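You operate a simulated robot arm through the tools that you are given. There is no shell and no other tool. Be economical: measure what you need, move in short steps, check, and stop when the job is done.

You are at the controls of a simulated robot arm. One attempt, no reset.

Task
Test the stop: push it in, try up, free it, reset, then raise the boom to about 290 cm.

The check looks at the end state, three seconds after you hand in, the way a careful person would. Anything else that was tipped, shoved, dropped, spilled or broken makes it a failure.

Robot
A 6-joint arm with a fingered hand, fixed in place. Base frame: the origin is at the foot of the arm, x ahead of it, y to its left, z up. Lengths are in m, angles in rad, forces in N, time in s.
With the tool pointing down near the work surface it reaches from about 0.28 to 0.7 m from the base axis. Its first joint turns from -2.897 to 2.897 rad. Payload 4 kg.
The tool frame sits at the grasp point between the pads (the TCP): z along the fingers, y along the line on which they close. The tips reach 0.022 m beyond it. The gripper opens to 0.112 m. The gripper's body begins 0.06 m behind the TCP. The gripper is a hand of 4 fingers: y runs from the thumb to the fingers, the wrist lies at [0, 0, -0.218] in the tool frame, and closing takes about 1.5 s.
Orientation is that of the tool frame in the base frame, as a unit quaternion [w, x, y, z]. With the fingers straight down and closing along the base's y, the tool's x points along the base's -x, its y along +y and its z along -z.

Tools
- The arm moves only by the tool servo_tool. Its argument "deltas" is a list of rows, each a list of 6 numbers: the shift along the tool's x, y, z in m, then the turn, a rotation vector about the tool's x, y, z in rad. In form: [[dx, dy, dz, ax, ay, az], ...]. A call has 1 to 8 rows; each row shifts and turns the commanded pose from where the row before left it, along the tool's axes as they then stand. "gripper" is the gripper command, from -1 (fully open) to 1 (shut), values between in proportion, set as the call begins (left out, the last holds). Rows are played at 5 a second. More than 0.05 m and 0.15 rad between two rows, or a gripper value outside its range, and nothing of the call is played. A pose out of reach is approached as far as the arm can. The call stops where the force on the tool passes 80 N (or 10 N more than at its start, if that is more) or the arm is blocked; 0.2 s more then pass. The fingers move at their own pace (about 0.045 m/s each) and stop on an object; they squeeze with about 23 N. The grip force told is the motor's: it shows also when the fingers shut on nothing. Time passes only in rows, and 0.2 s behind the last, so rows that do not move let the fingers close. It gives the time, the measured TCP pose, the force on the tool (base axes), the opening and the grip force at its end, in the units of the frame above (readings bear some noise), with the torque about the TCP (base axes, N m) and any sound that the robot's microphone picked up, and new pictures: "show" is both (left out), scene, wrist or none.
- Cameras (640 x 400 px; columns grow to the right, rows downward): "scene" is fixed at [0.051, -0.5014, 1.5661]; the picture's right is [0.78, -0.63, 0.00], its down [-0.29, -0.36, -0.89] and it looks along [0.56, 0.69, -0.46] (base axes); focal length 317 px, centre (320, 200). "wrist" rides on the gripper at [0.069, 0.004, -0.083] in the tool frame; the picture's right is [-0.06, 1.00, 0.00], its down [-0.77, -0.05, -0.64] and it looks along [-0.64, -0.04, 0.77] (tool axes); focal length 243 px, centre (320, 200). There is no depth. A picture from a camera that has moved, and an enlarged one, comes with that camera's place and axes in the base frame and with its lens.
- set_fingers(finger1, finger2, finger3, thumb_bend): sets how far each is bent, from 0 (flat) to 100 (curled in); at 30 the hand is open as for a grip, at 70 the pads meet at the TCP. One left out holds its place. A second passes; each finger stops where it meets its share of the squeeze, and holds until it gets a number again. A gripper value or a shape takes the hand back. It gives what a move gives, with no picture; readings hold the bend of each and the force on the fingers (four entries, about 0 where the hand has none), thumb and palm.
- preshape(shape): the hand has 4 fingers and takes this shape, open, in about a second: jaw (thumb against the fingers, like two jaws); tri (thumb and two fingers); tip (a fingertip pinch); poke (one finger out to press); point (the index stretched); flat (the hand flat); cup (the hand cupped); fist (a fist). The gripper value then closes the fingers along that shape, each until it touches; the sizes above hold for jaw. It gives what a move gives, with no picture.
- close_up(camera, box): a new picture of the part [left, top, right, bottom] of that camera's present view, enlarged. It takes no simulated time.
- sign_off(): hands the job in; it is judged then, once.

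Go step by step. Nothing tells you positions but the pictures and the camera data: compare them with the known pose of the tool, close in by small moves and look again before you grip or let go. Unless the task says otherwise, let go and move clear before handing in, and close with one line.

The tools are called as a command line: name --pt "numbers of a row" for each row, then --argument value for the rest, lists and objects as JSON in quotes. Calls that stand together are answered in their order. servo_tool: Moves the arm, as the interface text tells. Its arguments: {"type":"object","properties":{"deltas":{"type":"array","items":{"type":"array","items":{"type":"number"}}},"gripper":{"type":"number"},"show":{"type":"string","enum":["both","scene","wrist","none"]}},"required":["deltas"]} The other tools are called the same way: preshape (shape) gives the hand a shape; set_fingers (finger1, finger2, finger3, thumb_bend) moves the fingers one by one; close_up (camera, box) takes an enlarged picture of a part of a camera's view; sign_off () hands the job in.

At the start:

```text
clock: 0.0
tool_pos: [0.3699, 0.1144, 1.2737]
orientation: [0.0, -0.001, 1.0, -0.001]
ft_force: [0.3, 0.2, 0.3]
ft_torque: [-0.03, 0.03, -0.02]
width: 0.1115
grasp_force: 0.0
shape: jaw
bend: [30.0, 30.0, 30.0, 30.0]
finger forces: [0.0, 0.0, 0.0, 0.0, 0.1, 0.0]
```

scene: 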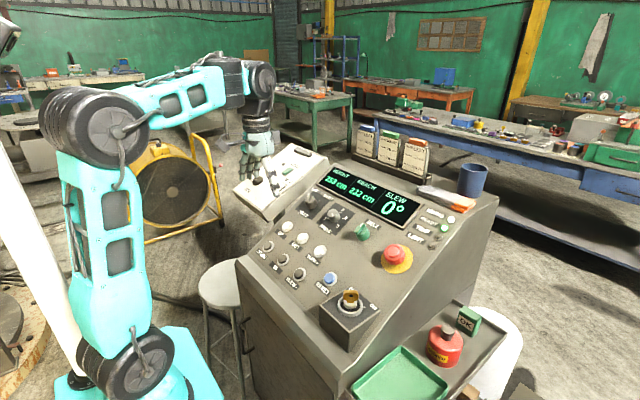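
wrist: 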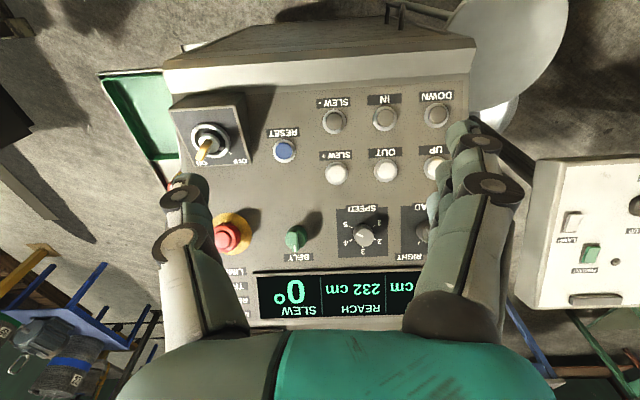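

I see a sloped control console with a display (height, reach, slew), a red emergency stop, a key switch, a blue reset button and a row of motion buttons. I'll look closer before moving.

close_up --camera "scene" --box '[230, 150, 480, 306]'

close_up --camera "wrist" --box '[160, 80, 480, 280]'

close_up --camera "scene" --box '[340, 110, 480, 200]'

```text
2.56 times, centred on (355, 228) of scene
camera zoom: at [0.051, -0.5014, 1.5661], right [0.78, -0.63, 0.0], down [-0.29, -0.36, -0.89], along [0.56, 0.69, -0.46], focal length 812 px, centre (230, 128)
```

zoom: 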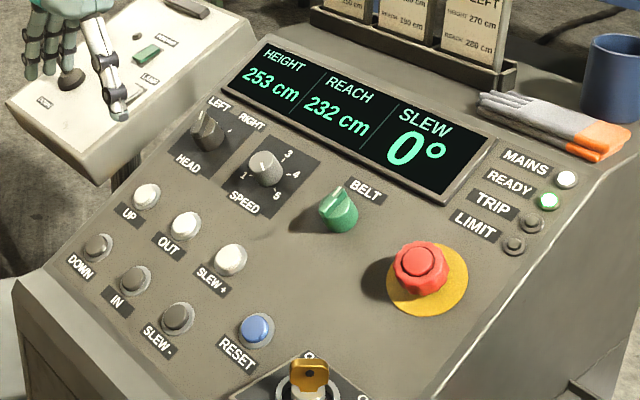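

```text
2.00 times, centred on (320, 180) of wrist
camera zoom: at [0.2992, 0.1181, 1.3552], right [0.06, 1.0, 0.0], down [0.77, -0.05, 0.64], along [0.64, -0.04, -0.77], focal length 485 px, centre (320, 240)
```

zoom: 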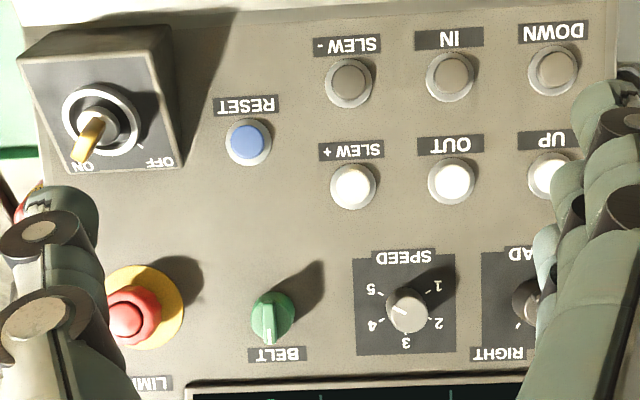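

```text
4.44 times, centred on (410, 155) of scene
camera zoom: at [0.051, -0.5014, 1.5661], right [0.78, -0.63, 0.0], down [-0.29, -0.36, -0.89], along [0.56, 0.69, -0.46], focal length 1409 px, centre (-80, 400)
```

zoom: 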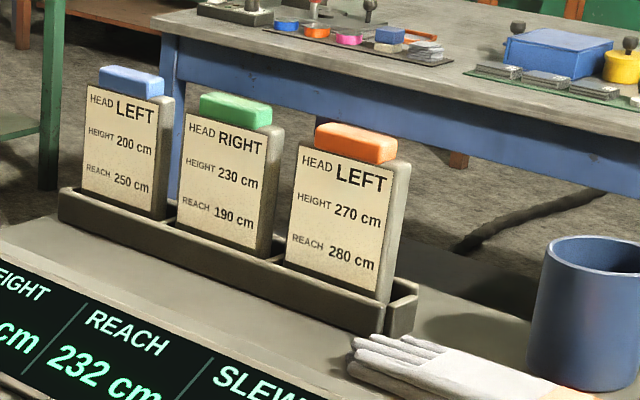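

The panel tilts about 33°. I place the E-stop cap near (0.645,-0.09,1.047), RESET near (0.523,0.03,0.935) and UP near (0.578,0.335,0.94). Next I shape the hand to poke and tilt it square to the panel.

preshape --shape "poke"

servo_tool --pt "0 0 0 0 -0.145 0" --pt "0 0 0 0 -0.145 0" --pt "0 0 0 0 -0.145 0" --pt "0 0 0 0 -0.145 0" --pt "0 0 0 0 0 0"

```text
clock: 0.9
tool_pos: [0.3696, 0.1144, 1.2722]
orientation: [0.0, 0.0, 1.0, 0.0]
ft_force: [0.1, 0.0, -0.9]
ft_torque: [-0.01, 0.02, 0.0]
width: 0.0002
grasp_force: 0.1
shape: poke
bend: [100.0, 100.0, 100.0, 47.0]
finger forces: [0.0, 0.0, 0.0, 0.0, 0.0, 0.0]
```

```text
clock: 2.1
tool_pos: [0.3695, 0.1157, 1.2735]
orientation: [0.286, 0.001, 0.958, 0.0]
ft_force: [0.0, -0.9, -0.9]
ft_torque: [0.01, 0.02, 0.01]
width: 0.0
grasp_force: 0.0
shape: poke
bend: [100.0, 100.0, 100.0, 47.0]
finger forces: [0.0, 0.1, 0.0, 0.0, 0.0, 0.2]
camera wrist: at [0.2649, 0.1181, 1.3036], right [0.05, 1.0, 0.04], down [0.29, -0.05, 0.96], along [0.96, -0.04, -0.29], focal length 243 px, centre (320, 200)
```

scene: 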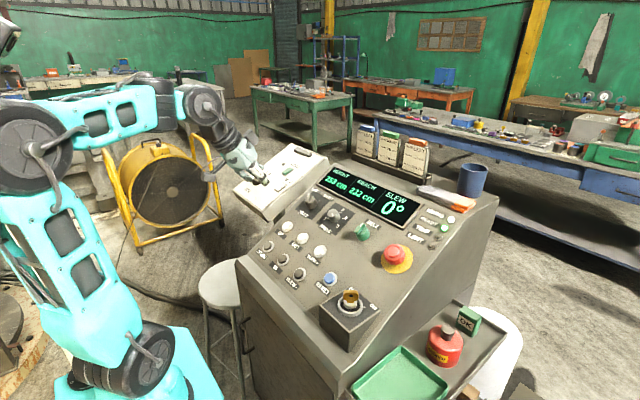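
wrist: 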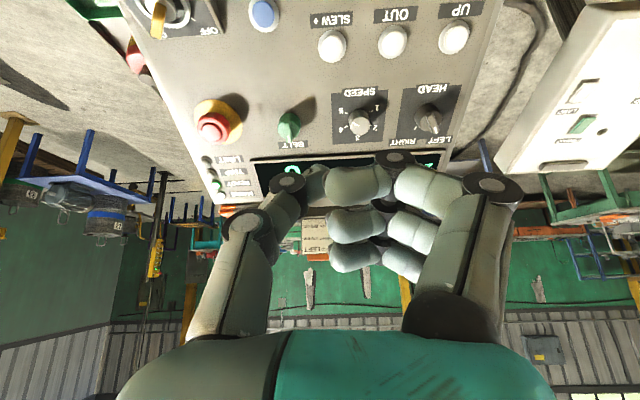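

The hand is now square to the panel, so I'll look at which finger sticks out.

close_up --camera "wrist" --box '[200, 130, 520, 330]'

close_up --camera "scene" --box '[170, 70, 330, 170]'

preshape --shape "point"

close_up --camera "wrist" --box '[200, 130, 520, 330]'

close_up --camera "scene" --box '[170, 100, 330, 200]'

```text
2.00 times, centred on (360, 230) of wrist
camera zoom: at [0.2649, 0.1181, 1.3036], right [0.05, 1.0, 0.04], down [0.29, -0.05, 0.96], along [0.96, -0.04, -0.29], focal length 485 px, centre (240, 140)
```

zoom: 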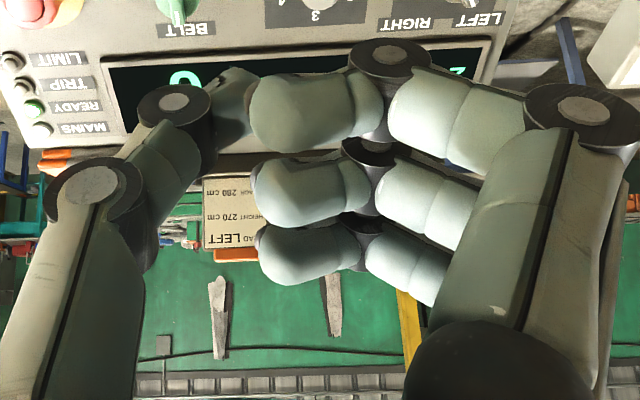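

```text
4.00 times, centred on (250, 120) of scene
camera zoom: at [0.051, -0.5014, 1.5661], right [0.78, -0.63, 0.0], down [-0.29, -0.36, -0.89], along [0.56, 0.69, -0.46], focal length 1268 px, centre (600, 520)
```

zoom: 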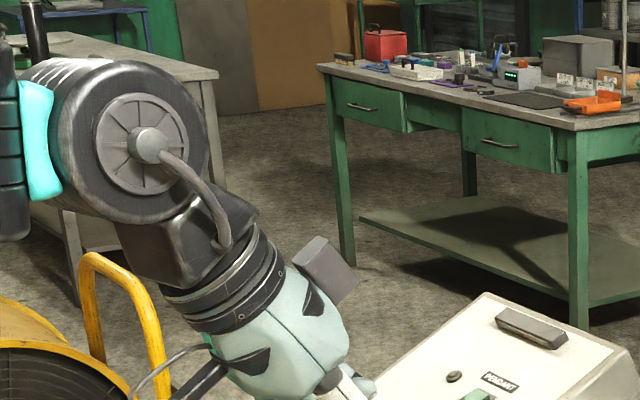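

```text
clock: 3.0
tool_pos: [0.3697, 0.1142, 1.2732]
orientation: [0.286, 0.0, 0.958, -0.001]
ft_force: [-0.2, -0.6, 0.5]
ft_torque: [-0.01, -0.01, 0.01]
width: 0.1058
grasp_force: 0.1
shape: point
bend: [31.0, 100.0, 100.0, 55.0]
finger forces: [0.1, 0.0, 0.1, 0.0, 0.0, 0.1]
```

```text
2.00 times, centred on (360, 230) of wrist
camera zoom: at [0.2651, 0.1181, 1.3037], right [0.05, 1.0, 0.04], down [0.29, -0.05, 0.96], along [0.96, -0.04, -0.29], focal length 485 px, centre (240, 140)
```

zoom: 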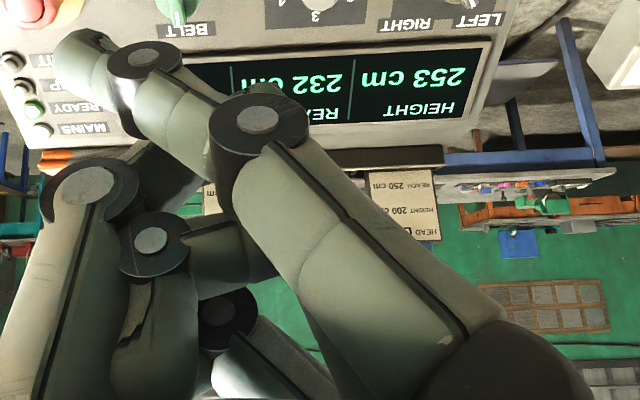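

```text
4.00 times, centred on (250, 150) of scene
camera zoom: at [0.051, -0.5014, 1.5661], right [0.78, -0.63, 0.0], down [-0.29, -0.36, -0.89], along [0.56, 0.69, -0.46], focal length 1268 px, centre (600, 400)
```

zoom: 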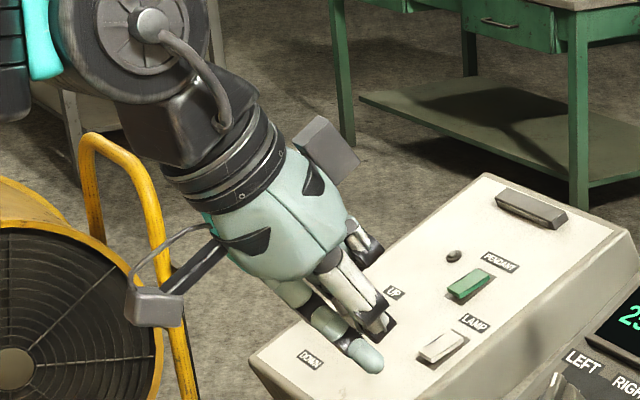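

Point and poke shapes are awkward to locate. I'll try a closed jaw, since its tips lie at a known spot 22 mm past the TCP.

preshape --shape "jaw"

servo_tool --pt "0 0 0 0 0 0" --pt "0 0 0 0 0 0" --pt "0 0 0 0 0 0" --pt "0 0 0 0 0 0" --pt "0 0 0 0 0 0" --pt "0 0 0 0 0 0" --pt "0 0 0 0 0 0" --gripper 1 --show "wrist"

close_up --camera "scene" --box '[170, 100, 330, 200]'

```text
clock: 3.9
tool_pos: [0.3683, 0.1147, 1.2713]
orientation: [0.286, 0.0, 0.958, 0.0]
ft_force: [-0.9, 1.5, 0.4]
ft_torque: [-0.02, -0.05, 0.0]
width: 0.1121
grasp_force: 0.1
shape: jaw
bend: [30.0, 30.0, 30.0, 30.0]
finger forces: [0.0, 0.0, 0.0, 0.0, 0.0, 0.0]
```

```text
clock: 5.5
tool_pos: [0.3686, 0.1146, 1.2731]
orientation: [0.286, -0.001, 0.958, 0.001]
ft_force: [0.8, -1.0, -0.2]
ft_torque: [-0.01, 0.01, 0.03]
width: 0.0
grasp_force: 14.0
shape: jaw
bend: [65.0, 57.0, 65.0, 65.0]
finger forces: [0.0, 0.1, 0.0, 0.0, 0.1, 0.0]
camera wrist: at [0.2651, 0.1181, 1.3037], right [0.05, 1.0, 0.04], down [0.29, -0.05, 0.96], along [0.96, -0.04, -0.29], focal length 243 px, centre (320, 200)
```

wrist: 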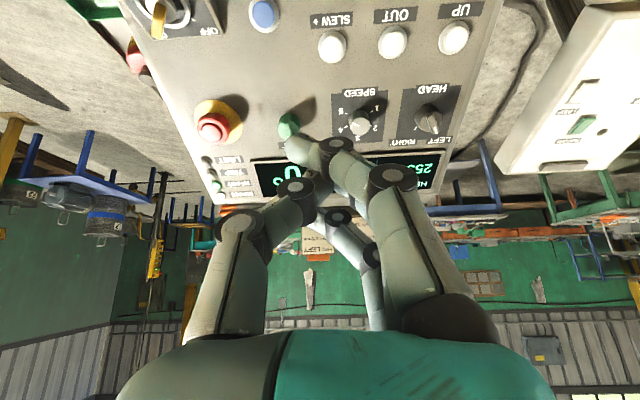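

```text
4.00 times, centred on (250, 150) of scene
camera zoom: at [0.051, -0.5014, 1.5661], right [0.78, -0.63, 0.0], down [-0.29, -0.36, -0.89], along [0.56, 0.69, -0.46], focal length 1268 px, centre (600, 400)
```

zoom: 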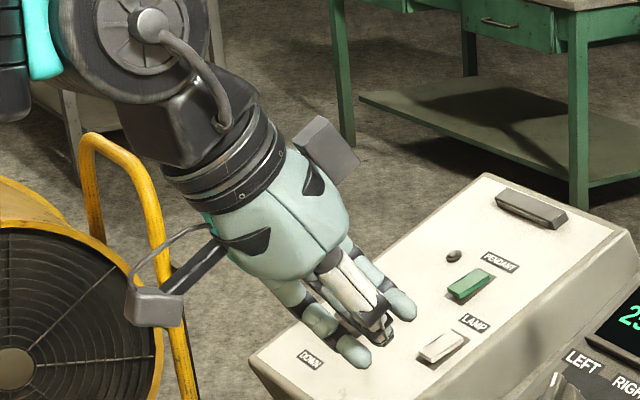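

The closed jaw works as a blunt pusher. I'm moving to hover about 8 cm off the E-stop cap along the panel normal.

servo_tool --pt "-0.0156 -0.0291 0.037 0 0 0" --pt "-0.0156 -0.0291 0.037 0 0 0" --pt "-0.0156 -0.0291 0.037 0 0 0" --pt "-0.0156 -0.0291 0.037 0 0 0" --pt "-0.0156 -0.0291 0.037 0 0 0" --pt "-0.0156 -0.0291 0.037 0 0 0" --pt "-0.0156 -0.0291 0.037 0 0 0" --pt "0 0 0 0 0 0"

close_up --camera "scene" --box '[320, 160, 480, 290]'

```text
clock: 7.3
tool_pos: [0.606, -0.0898, 1.1142]
orientation: [0.287, 0.0, 0.958, 0.0]
ft_force: [-0.8, 0.3, 0.0]
ft_torque: [-0.04, -0.05, -0.05]
width: 0.0001
grasp_force: 23.1
shape: jaw
bend: [66.0, 55.0, 66.0, 65.0]
finger forces: [0.1, 0.1, 0.0, 0.0, 0.0, 0.0]
camera wrist: at [0.5007, -0.0864, 1.1453], right [0.05, 1.0, 0.04], down [0.29, -0.05, 0.96], along [0.96, -0.04, -0.29], focal length 243 px, centre (320, 200)
```

scene: 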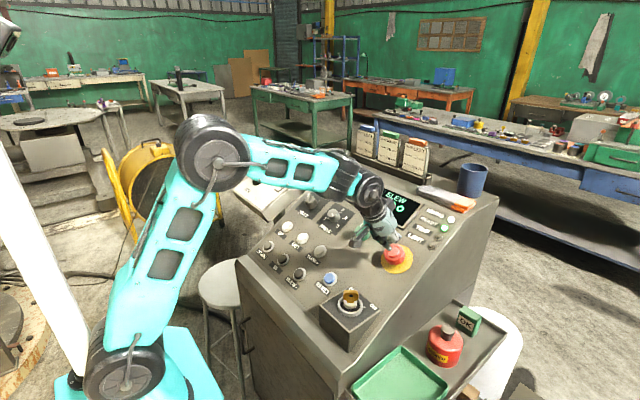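
wrist: 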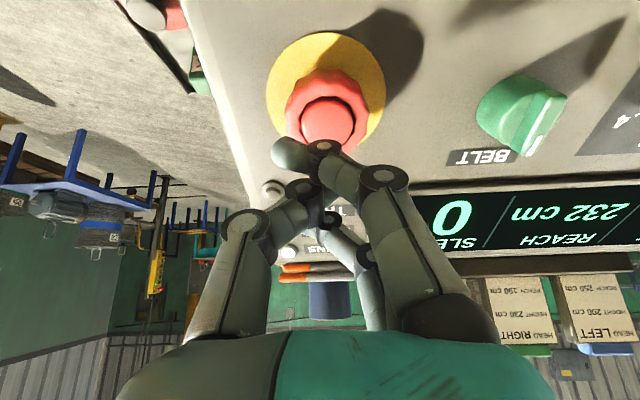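

```text
3.08 times, centred on (400, 225) of scene
camera zoom: at [0.051, -0.5014, 1.5661], right [0.78, -0.63, 0.0], down [-0.29, -0.36, -0.89], along [0.56, 0.69, -0.46], focal length 976 px, centre (74, 123)
```

zoom: 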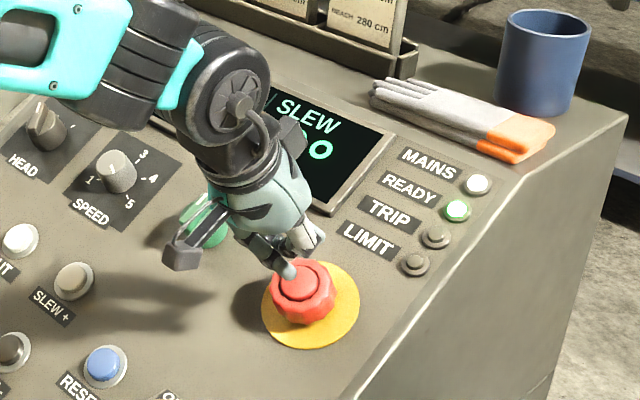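

The refined cap centre is (0.648,-0.083,1.043), so the aim is good within a few mm. Advancing along the normal.

servo_tool --pt "0.0035 0.0065 0.025 0 0 0" --pt "0 0 0.02 0 0 0" --pt "0 0 0.005 0 0 0" --pt "0 0 0.004 0 0 0" --pt "0 0 0.004 0 0 0" --pt "0 0 0.004 0 0 0"

close_up --camera "scene" --box '[320, 160, 480, 290]'

```text
clock: 8.6
tool_pos: [0.6285, -0.0834, 1.0726]
orientation: [0.29, -0.001, 0.957, 0.0]
ft_force: [-43.9, 2.8, 40.7]
ft_torque: [0.45, 0.51, 0.45]
width: 0.0001
grasp_force: 22.8
shape: jaw
bend: [66.0, 71.0, 66.0, 74.0]
finger forces: [0.1, 89.2, 0.1, 0.0, 0.0, 0.0]
stopped in row 6: the force on the tool passed its limit at 82 N (the readings are from after the stop); the commanded pose is now the measured one
camera wrist: at [0.5244, -0.0791, 1.1036], right [0.05, 1.0, 0.03], down [0.28, -0.05, 0.96], along [0.96, -0.04, -0.28], focal length 243 px, centre (320, 200)
```

scene: 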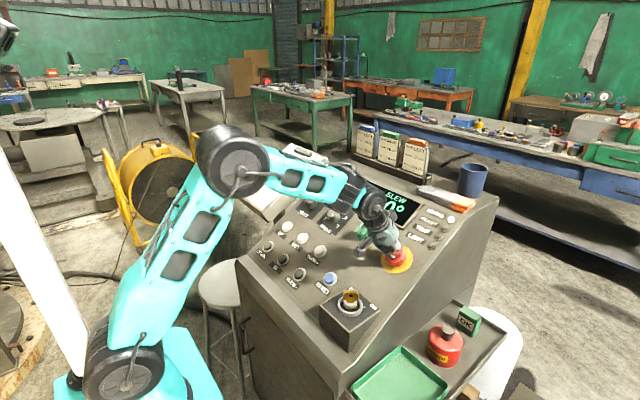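
wrist: 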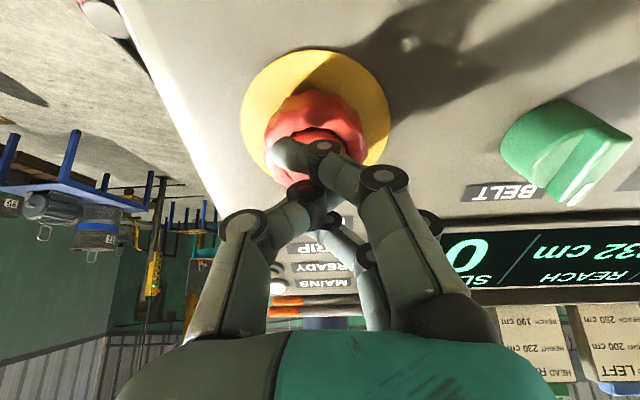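

```text
3.08 times, centred on (400, 225) of scene
camera zoom: at [0.051, -0.5014, 1.5661], right [0.78, -0.63, 0.0], down [-0.29, -0.36, -0.89], along [0.56, 0.69, -0.46], focal length 976 px, centre (74, 123)
```

zoom: 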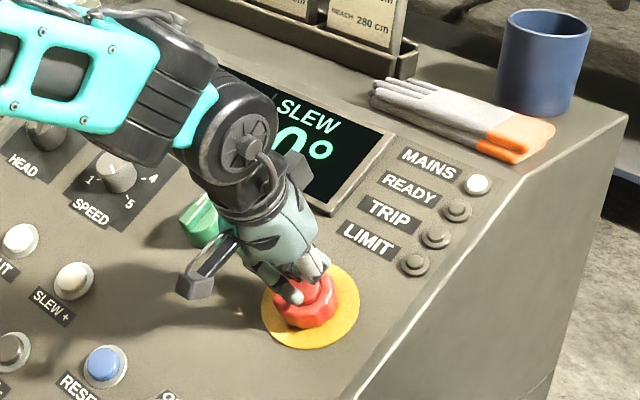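

READY has gone out, so the stop appears pressed. I'll back off to see that it latched.

servo_tool --pt "0 0 -0.03 0 0 0" --pt "0 0 -0.04 0 0 0" --pt "0 0 -0.04 0 0 0" --pt "0.02 0.045 0 0 0 0" --pt "0.02 0.045 0 0 0 0" --pt "0.015 0.045 0 0 0 0" --pt "0.015 0.045 0 0 0 0" --pt "0 0.045 0 0 0 0"

close_up --camera "scene" --box '[320, 160, 480, 290]'

```text
clock: 10.4
tool_pos: [0.5121, 0.1394, 1.1202]
orientation: [0.288, 0.0, 0.957, -0.001]
ft_force: [0.6, -0.7, -0.2]
ft_torque: [-0.02, -0.03, 0.02]
width: 0.0
grasp_force: 22.8
shape: jaw
bend: [66.0, 57.0, 66.0, 67.0]
finger forces: [0.0, 0.0, 0.1, 0.0, 0.0, 0.1]
camera wrist: at [0.4074, 0.1433, 1.151], right [0.05, 1.0, 0.03], down [0.28, -0.05, 0.96], along [0.96, -0.04, -0.29], focal length 243 px, centre (320, 200)
```

scene: 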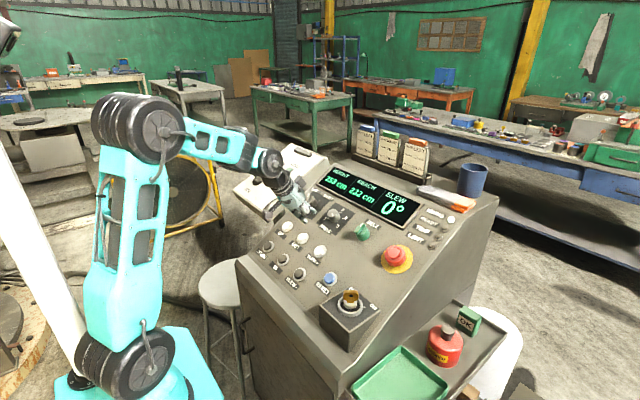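
wrist: 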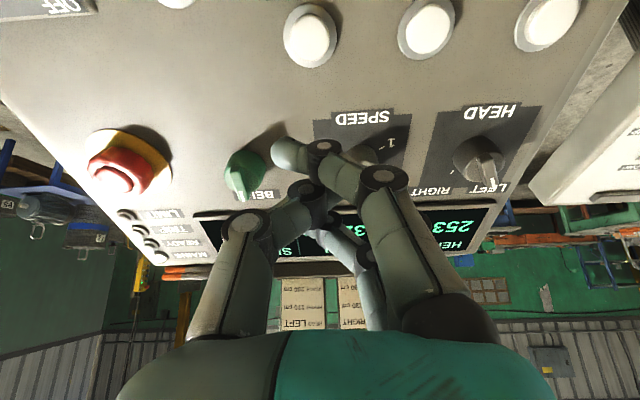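

```text
3.08 times, centred on (400, 225) of scene
camera zoom: at [0.051, -0.5014, 1.5661], right [0.78, -0.63, 0.0], down [-0.29, -0.36, -0.89], along [0.56, 0.69, -0.46], focal length 976 px, centre (74, 123)
```

zoom: 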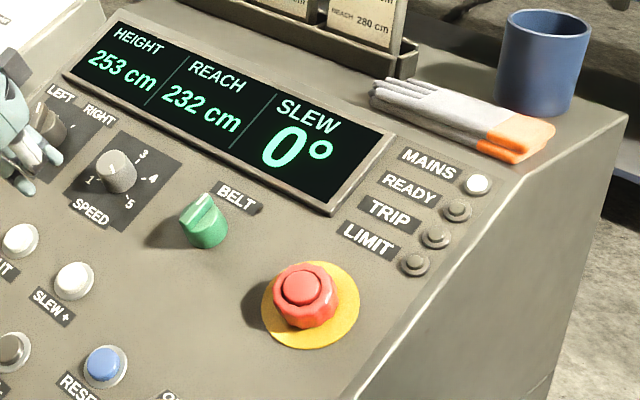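

The stop stayed in and READY is still dark. UP computes to about (0.567, 0.330, 0.957), so I'm hovering over it.

servo_tool --pt "0.0086 0.0381 0.0154 0 0 0" --pt "0.0086 0.0381 0.0154 0 0 0" --pt "0.0086 0.0381 0.0154 0 0 0" --pt "0.0086 0.0381 0.0154 0 0 0" --pt "0.0086 0.0381 0.0154 0 0 0" --pt "0 0 0 0 0 0"

close_up --camera "scene" --box '[240, 170, 400, 270]'

```text
clock: 11.8
tool_pos: [0.5197, 0.3302, 1.0347]
orientation: [0.287, 0.0, 0.958, -0.001]
ft_force: [0.4, 0.1, 0.3]
ft_torque: [0.01, 0.01, 0.0]
width: 0.0001
grasp_force: 23.4
shape: jaw
bend: [66.0, 57.0, 66.0, 67.0]
finger forces: [0.1, 0.0, 0.0, 0.0, 0.0, 0.1]
camera wrist: at [0.4145, 0.3349, 1.0647], right [0.05, 1.0, 0.03], down [0.28, -0.05, 0.96], along [0.96, -0.04, -0.29], focal length 243 px, centre (320, 200)
```

scene: 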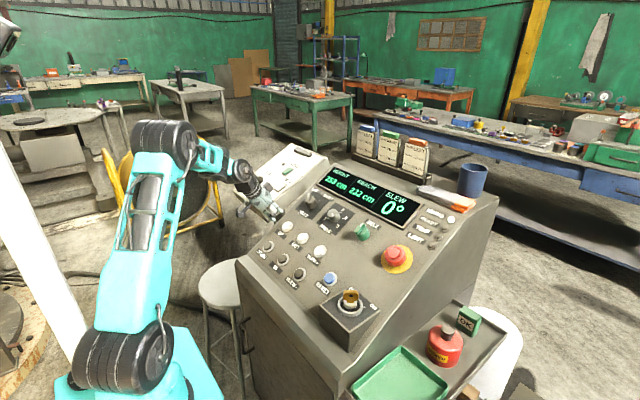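
wrist: 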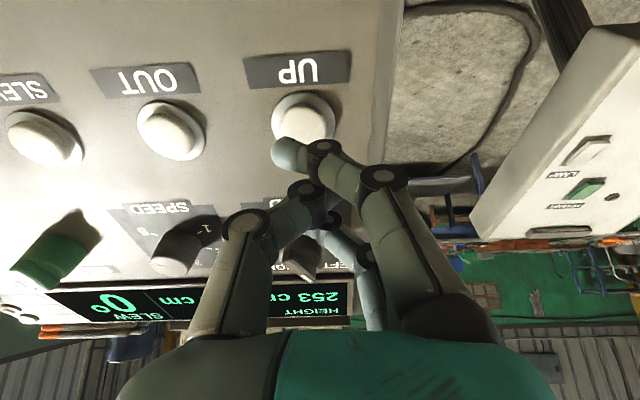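

```text
4.00 times, centred on (320, 220) of scene
camera zoom: at [0.051, -0.5014, 1.5661], right [0.78, -0.63, 0.0], down [-0.29, -0.36, -0.89], along [0.56, 0.69, -0.46], focal length 1268 px, centre (320, 120)
```

zoom: 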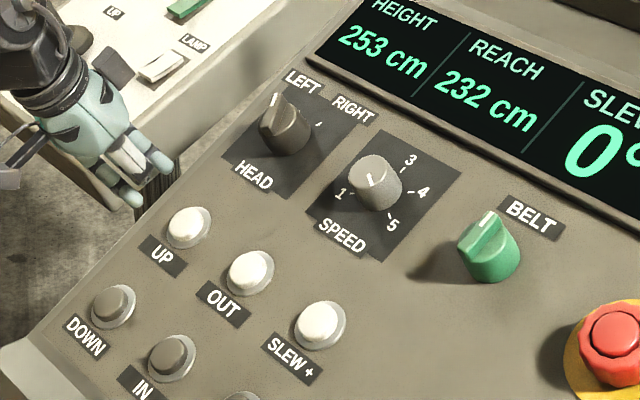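

The refined UP centre is about (0.565, 0.319, 0.957). I'm correcting sideways by about 1 cm and pressing while the stop is in.

servo_tool --pt "0.005 -0.011 0.02 0 0 0" --pt "0 0 0.02 0 0 0" --pt "0 0 0.005 0 0 0" --pt "0 0 0.005 0 0 0" --pt "0 0 0.003 0 0 0" --pt "0 0 0.003 0 0 0"

close_up --camera "scene" --box '[240, 150, 400, 250]'

```text
clock: 13.2
tool_pos: [0.5429, 0.3237, 0.9864]
orientation: [0.291, -0.001, 0.957, 0.002]
ft_force: [-44.4, -1.0, 46.1]
ft_torque: [0.45, 0.54, 0.44]
width: 0.0
grasp_force: 23.1
shape: jaw
bend: [66.0, 70.0, 66.0, 73.0]
finger forces: [0.1, 103.8, 0.1, 0.0, 0.0, 0.0]
heard: click
camera wrist: at [0.4384, 0.326, 1.0176], right [0.05, 1.0, 0.04], down [0.28, -0.05, 0.96], along [0.96, -0.04, -0.28], focal length 243 px, centre (320, 200)
```

scene: 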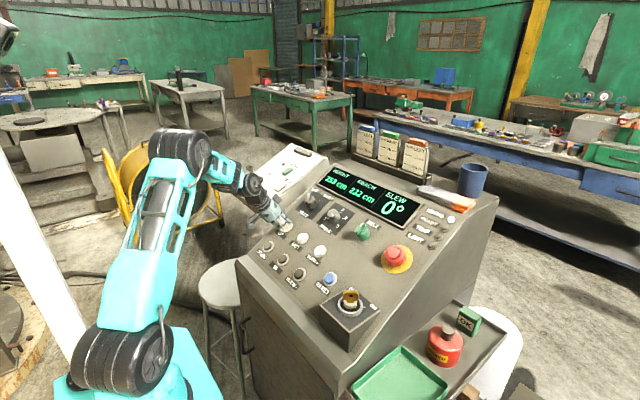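
wrist: 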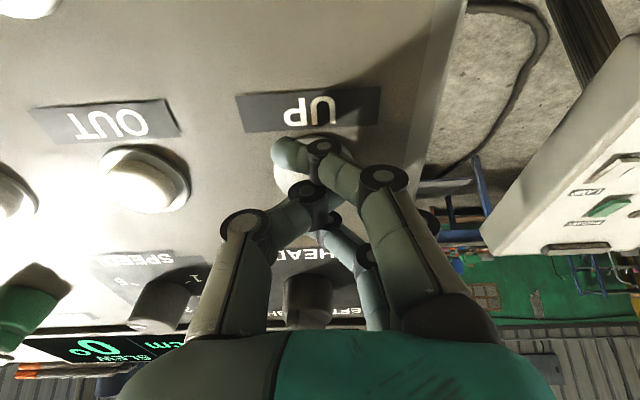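

```text
4.00 times, centred on (320, 200) of scene
camera zoom: at [0.051, -0.5014, 1.5661], right [0.78, -0.63, 0.0], down [-0.29, -0.36, -0.89], along [0.56, 0.69, -0.46], focal length 1268 px, centre (320, 200)
```

zoom: 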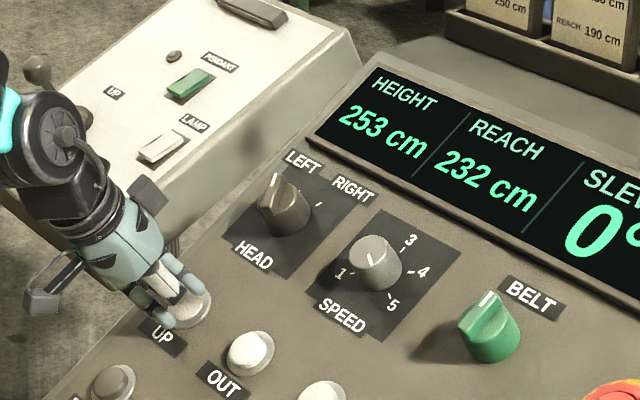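

A click sounded and the height stayed at 253 cm, so the stop blocks UP. I'm backing off and returning to the E-stop with the hand open.

servo_tool --pt "0 0 0 0 0 0" --pt "0 0 -0.04 0 0 0" --pt "0 0 -0.04 0 0 0" --pt "0 0 -0.04 0 0 0" --pt "-0.0132 -0.0452 0 0 0 0" --pt "-0.0132 -0.0452 0 0 0 0" --pt "-0.0132 -0.0452 0 0 0 0" --pt "-0.0132 -0.0452 0 0 0 0" --show "scene"

servo_tool --pt "-0.0132 -0.0452 0 0 0 0" --pt "-0.0132 -0.0452 0 0 0 0" --pt "-0.0132 -0.0452 0 0 0 0" --pt "-0.0132 -0.0452 0 0 0 0" --pt "-0.0132 -0.0452 0 0 0 0" --pt "0 0 0 0 0 0" --pt "0 0 0 0 0 0" --gripper -1

close_up --camera "wrist" --box '[220, 0, 440, 200]'

close_up --camera "scene" --box '[320, 170, 480, 290]'

```text
clock: 15.0
tool_pos: [0.5262, 0.1407, 1.1131]
orientation: [0.288, 0.0, 0.958, 0.0]
ft_force: [0.4, -0.3, 0.4]
ft_torque: [0.0, 0.03, -0.03]
width: 0.0004
grasp_force: 23.0
shape: jaw
bend: [66.0, 56.0, 66.0, 67.0]
finger forces: [0.0, 0.0, 0.0, 0.0, 0.1, 0.1]
```

scene: 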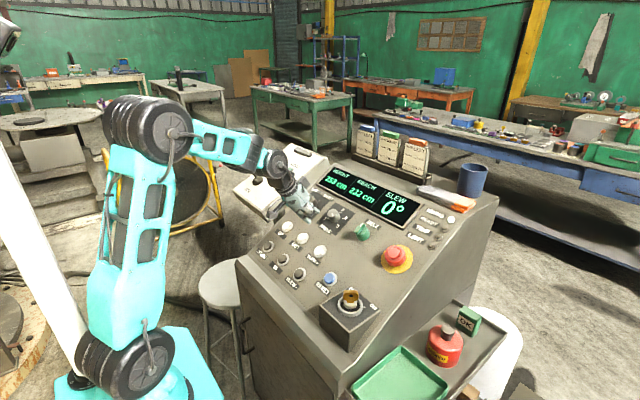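

```text
clock: 16.6
tool_pos: [0.5785, -0.0863, 1.149]
orientation: [0.288, 0.0, 0.958, -0.001]
ft_force: [-0.4, -0.1, 0.3]
ft_torque: [-0.01, 0.01, -0.02]
width: 0.112
grasp_force: 0.0
shape: jaw
bend: [30.0, 30.0, 30.0, 30.0]
finger forces: [0.1, 0.0, 0.0, 0.0, 0.0, 0.0]
camera wrist: at [0.4736, -0.0826, 1.1785], right [0.05, 1.0, 0.03], down [0.28, -0.05, 0.96], along [0.96, -0.04, -0.29], focal length 243 px, centre (320, 200)
```

scene: 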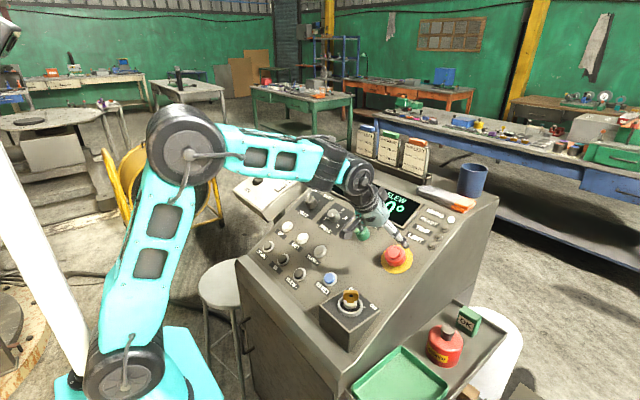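
wrist: 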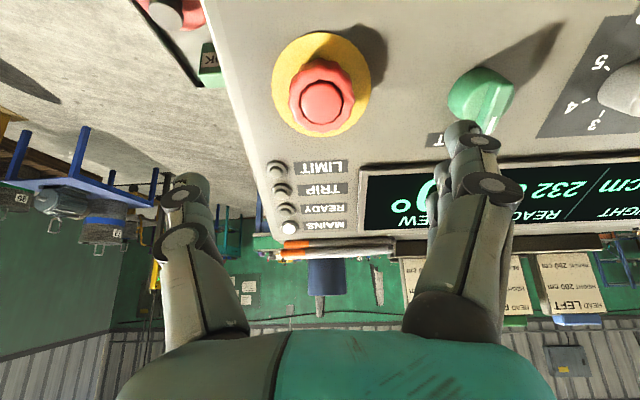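

```text
2.00 times, centred on (330, 100) of wrist
camera zoom: at [0.4736, -0.0826, 1.1785], right [0.05, 1.0, 0.03], down [0.28, -0.05, 0.96], along [0.96, -0.04, -0.29], focal length 485 px, centre (300, 400)
```

zoom: 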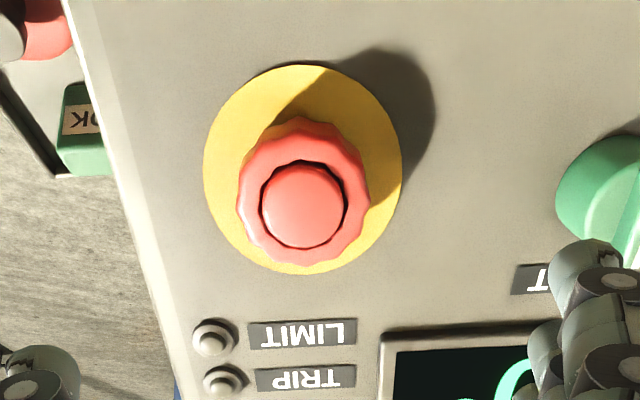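

```text
3.33 times, centred on (400, 230) of scene
camera zoom: at [0.051, -0.5014, 1.5661], right [0.78, -0.63, 0.0], down [-0.29, -0.36, -0.89], along [0.56, 0.69, -0.46], focal length 1057 px, centre (53, 100)
```

zoom: 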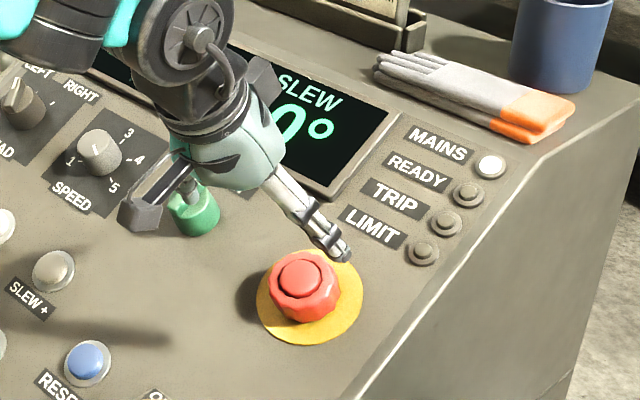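

The mushroom head has a scalloped ring, so it looks like a twist-release, centred near (0.650,-0.084,1.039) and about 55 mm wide. I'll pre-close to about 75 mm and move down over it.

servo_tool --pt "0 0.002 0 0 0 0" --pt "0 0 0.02 0 0 0" --pt "0 0 0.03 0 0 0" --pt "0 0 0.03 0 0 0" --pt "0 0 0.02 0 0 0" --pt "0 0 0 0 0 0" --gripper -0.34

close_up --camera "scene" --box '[320, 170, 480, 290]'

close_up --camera "wrist" --box '[160, 40, 480, 240]'

```text
clock: 18.0
tool_pos: [0.6339, -0.0831, 1.0654]
orientation: [0.288, 0.0, 0.958, -0.001]
ft_force: [-0.6, -0.4, 0.5]
ft_torque: [-0.01, 0.02, 0.0]
width: 0.0756
grasp_force: 0.0
shape: jaw
bend: [69.0, 69.0, 69.0, 65.0]
finger forces: [0.0, 0.0, 0.0, 0.0, 0.1, 0.0]
camera wrist: at [0.5295, -0.0799, 1.0957], right [0.05, 1.0, 0.03], down [0.28, -0.05, 0.96], along [0.96, -0.04, -0.29], focal length 243 px, centre (320, 200)
```

scene: 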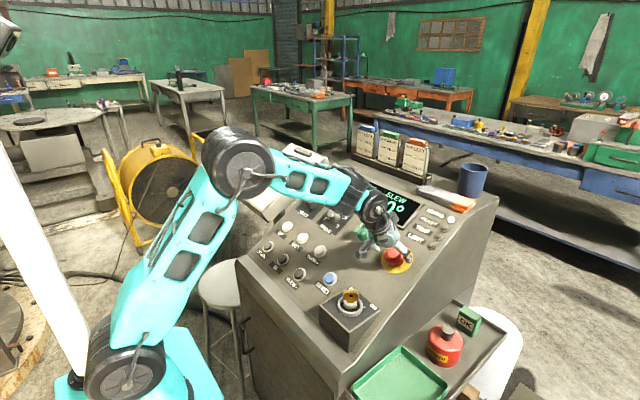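
wrist: 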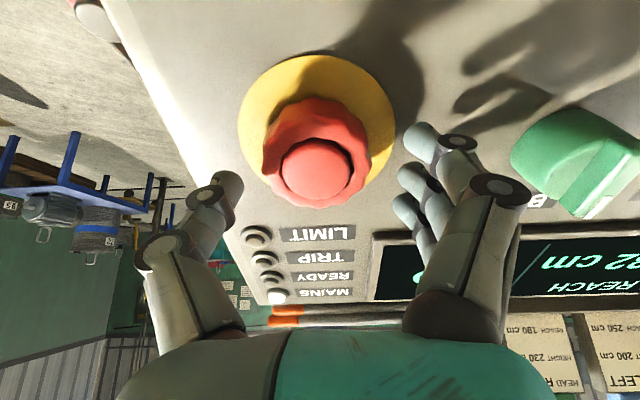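

```text
3.33 times, centred on (400, 230) of scene
camera zoom: at [0.051, -0.5014, 1.5661], right [0.78, -0.63, 0.0], down [-0.29, -0.36, -0.89], along [0.56, 0.69, -0.46], focal length 1057 px, centre (53, 100)
```

zoom: 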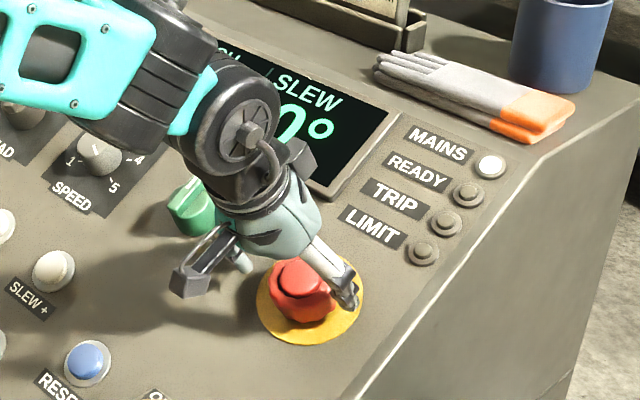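

```text
2.00 times, centred on (320, 140) of wrist
camera zoom: at [0.5295, -0.0799, 1.0957], right [0.05, 1.0, 0.03], down [0.28, -0.05, 0.96], along [0.96, -0.04, -0.29], focal length 485 px, centre (320, 320)
```

zoom: 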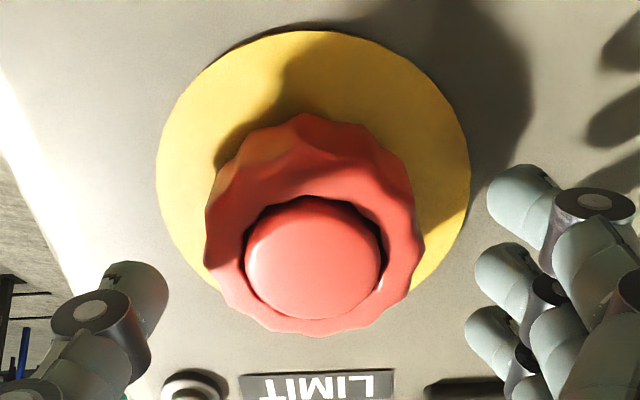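

Alignment is good. I'm descending the remaining 35 mm in small steps, then closing.

servo_tool --pt "0 -0.003 0.012 0 0 0" --pt "0 0 0.012 0 0 0" --pt "0 0 0.006 0 0 0" --pt "0 0 0.005 0 0 0"

servo_tool --pt "0 0 0 0 0 0" --pt "0 0 0 0 0 0" --pt "0 0 0 0 0 0" --pt "0 0 0 0 0 0" --pt "0 0 0 0 0 0" --gripper 0.6

close_up --camera "scene" --box '[320, 170, 480, 290]'

```text
clock: 19.1
tool_pos: [0.6519, -0.0867, 1.0465]
orientation: [0.292, 0.0, 0.956, -0.002]
ft_force: [-29.7, -1.7, 27.5]
ft_torque: [0.99, 0.64, 1.27]
width: 0.0744
grasp_force: 0.1
shape: jaw
bend: [72.0, 71.0, 69.0, 66.0]
finger forces: [18.7, 11.9, 4.2, 0.0, 4.1, 0.0]
stopped in row 4: the force on the tool passed its limit at 83 N (the readings are from after the stop); the commanded pose is now the measured one
camera wrist: at [0.5468, -0.0836, 1.0757], right [0.05, 1.0, 0.03], down [0.28, -0.05, 0.96], along [0.96, -0.04, -0.28], focal length 243 px, centre (320, 200)
```

scene: 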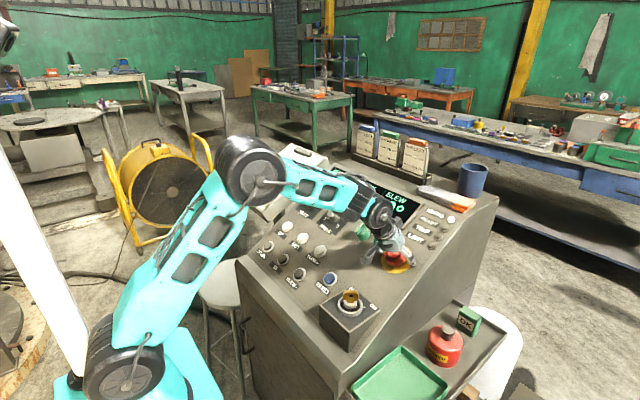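
wrist: 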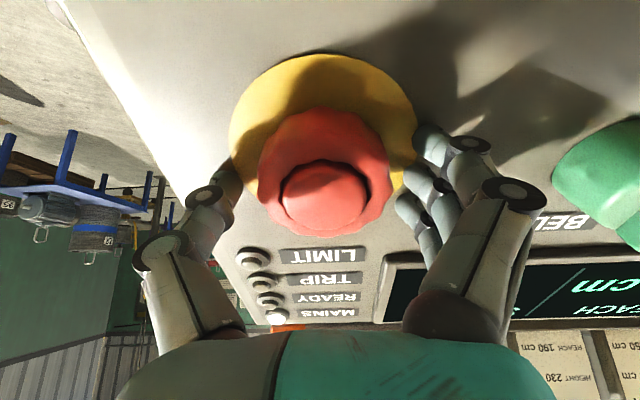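

```text
clock: 20.3
tool_pos: [0.6536, -0.0871, 1.0469]
orientation: [0.296, 0.0, 0.955, -0.002]
ft_force: [-10.2, -3.6, 43.8]
ft_torque: [0.83, 0.32, 0.02]
width: 0.0422
grasp_force: 23.4
shape: jaw
bend: [76.0, 75.0, 77.0, 71.0]
finger forces: [25.7, 18.7, 0.0, 0.1, 29.2, 0.1]
camera wrist: at [0.5484, -0.0835, 1.0765], right [0.05, 1.0, 0.03], down [0.27, -0.05, 0.96], along [0.96, -0.04, -0.27], focal length 243 px, centre (320, 200)
```

scene: 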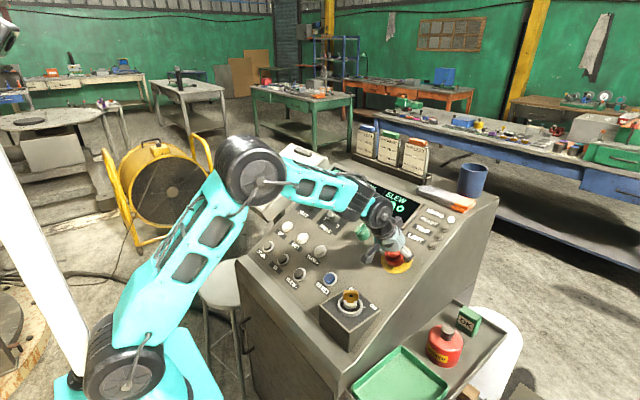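
wrist: 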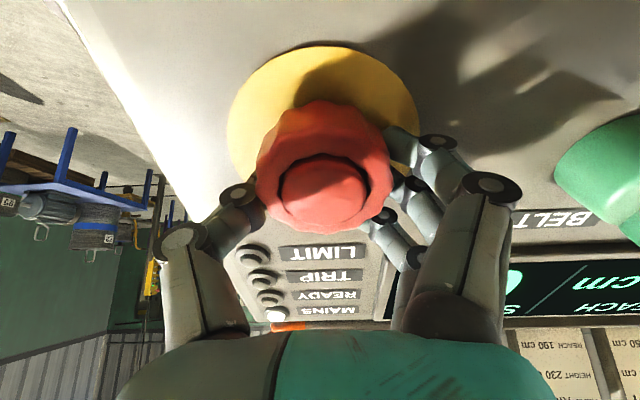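

```text
3.33 times, centred on (400, 230) of scene
camera zoom: at [0.051, -0.5014, 1.5661], right [0.78, -0.63, 0.0], down [-0.29, -0.36, -0.89], along [0.56, 0.69, -0.46], focal length 1057 px, centre (53, 100)
```

zoom: 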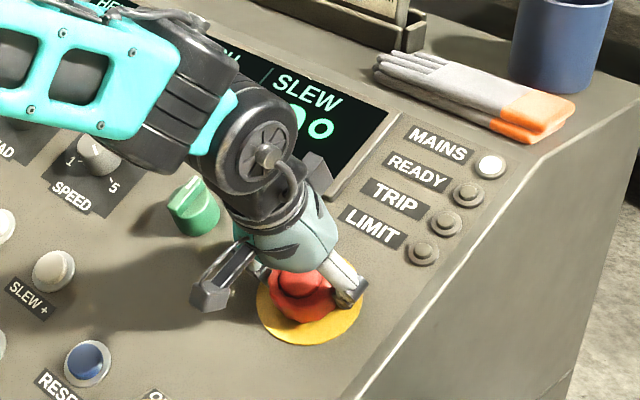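

The fingertips touched the plate and the grip sits a bit up-slope. I'll open, back off 6 mm, shift 8 mm down-slope and re-close.

servo_tool --pt "0 0 -0.003 0 0 0" --pt "0 0 -0.003 0 0.01 0" --pt "0.004 0 0 0 0.01 0" --pt "0.004 0 0 0 0 0" --gripper -0.34 --show "wrist"

servo_tool --pt "0 0 0 0 0 0" --pt "0 0 0 0 0 0" --pt "0 0 0 0 0 0" --pt "0 0 0 0 0 0" --pt "0 0 0 0 0 0" --gripper 1 --show "wrist"

close_up --camera "scene" --box '[320, 170, 480, 290]'

```text
clock: 21.3
tool_pos: [0.6436, -0.0881, 1.0426]
orientation: [0.281, -0.001, 0.96, 0.0]
ft_force: [-1.9, -2.2, 5.1]
ft_torque: [0.18, 0.09, 0.1]
width: 0.0737
grasp_force: 0.0
shape: jaw
bend: [72.0, 69.0, 69.0, 66.0]
finger forces: [5.6, 0.3, 0.1, 0.1, 0.0, 0.0]
camera wrist: at [0.5393, -0.0833, 1.0749], right [0.05, 1.0, 0.03], down [0.3, -0.05, 0.95], along [0.95, -0.04, -0.3], focal length 243 px, centre (320, 200)
```

wrist: 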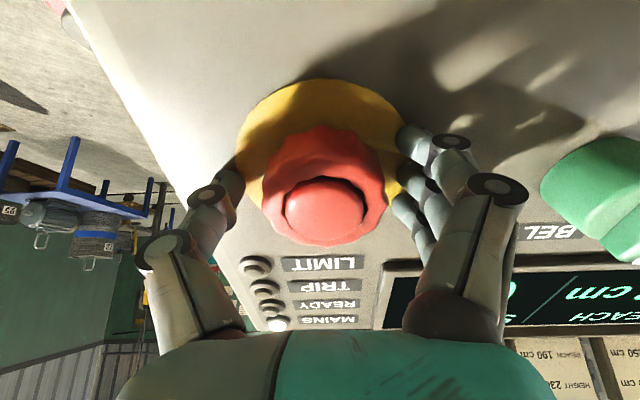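

```text
clock: 22.5
tool_pos: [0.6445, -0.087, 1.0435]
orientation: [0.281, 0.0, 0.96, -0.001]
ft_force: [0.5, -3.7, -1.0]
ft_torque: [-0.02, 0.01, -0.02]
width: 0.0428
grasp_force: 22.8
shape: jaw
bend: [74.0, 73.0, 73.0, 70.0]
finger forces: [3.9, 6.4, 8.8, 0.1, 23.0, 0.1]
camera wrist: at [0.5397, -0.0838, 1.0755], right [0.06, 1.0, 0.03], down [0.3, -0.05, 0.95], along [0.95, -0.04, -0.3], focal length 243 px, centre (320, 200)
```

wrist: 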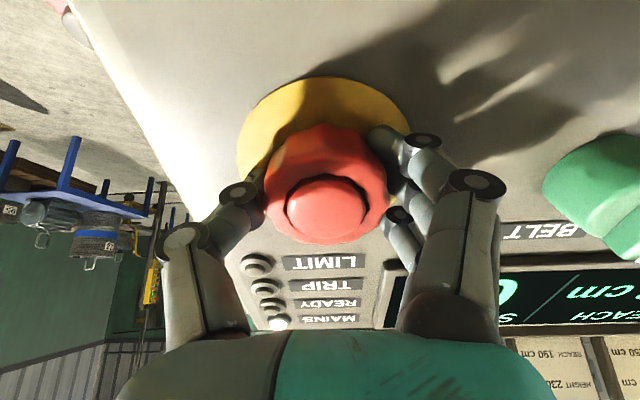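

```text
3.33 times, centred on (400, 230) of scene
camera zoom: at [0.051, -0.5014, 1.5661], right [0.78, -0.63, 0.0], down [-0.29, -0.36, -0.89], along [0.56, 0.69, -0.46], focal length 1057 px, centre (53, 100)
```

zoom: 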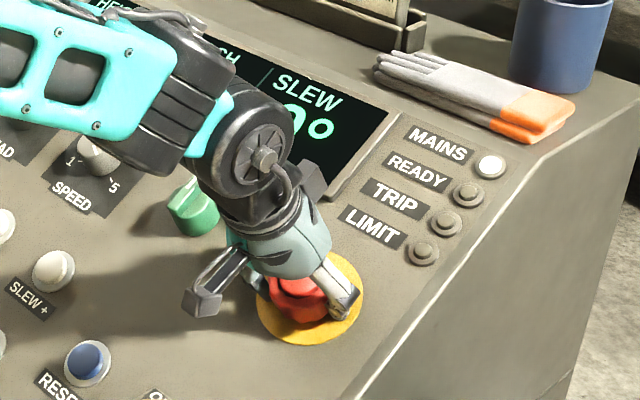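

Good balanced grip, with all three fingers and the thumb loaded. Now I'll twist clockwise, as the operator sees it.

servo_tool --pt "0 0 0 0 0 0.12" --pt "0 0 0 0 0 0.12" --pt "0 0 0 0 0 0.12" --pt "0 0 0 0 0 0.12" --pt "0 0 0 0 0 0.12" --pt "0 0 0 0 0 0.12"

close_up --camera "scene" --box '[320, 170, 480, 290]'

```text
clock: 23.9
tool_pos: [0.6422, -0.0871, 1.0425]
orientation: [0.263, 0.34, 0.897, 0.098]
ft_force: [-13.8, -7.7, 1.7]
ft_torque: [-0.29, 0.28, -0.15]
width: 0.0429
grasp_force: 22.6
shape: jaw
bend: [74.0, 73.0, 73.0, 70.0]
finger forces: [3.3, 5.4, 7.3, 0.0, 27.6, 0.1]
camera wrist: at [0.5558, -0.0383, 1.0865], right [0.6, 0.71, 0.38], down [0.11, -0.54, 0.83], along [0.8, -0.46, -0.4], focal length 243 px, centre (320, 200)
```

scene: 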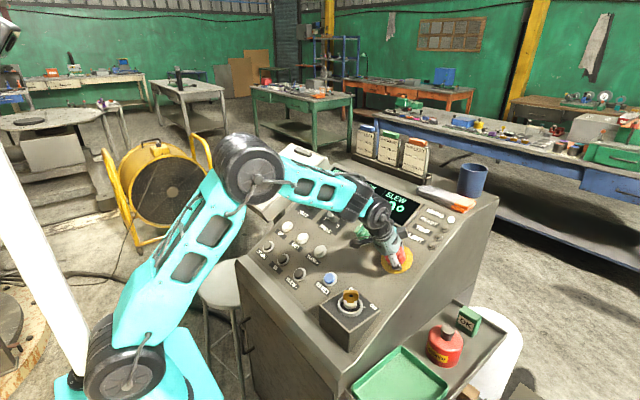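
wrist: 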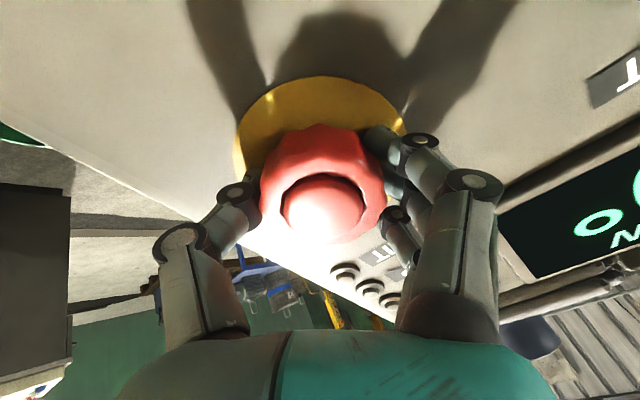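

```text
3.33 times, centred on (400, 230) of scene
camera zoom: at [0.051, -0.5014, 1.5661], right [0.78, -0.63, 0.0], down [-0.29, -0.36, -0.89], along [0.56, 0.69, -0.46], focal length 1057 px, centre (53, 100)
```

zoom: 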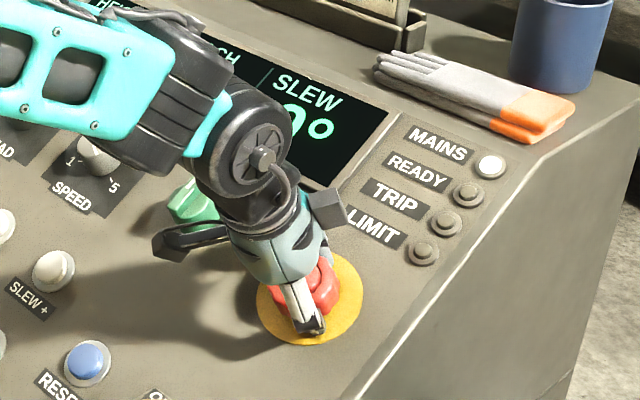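

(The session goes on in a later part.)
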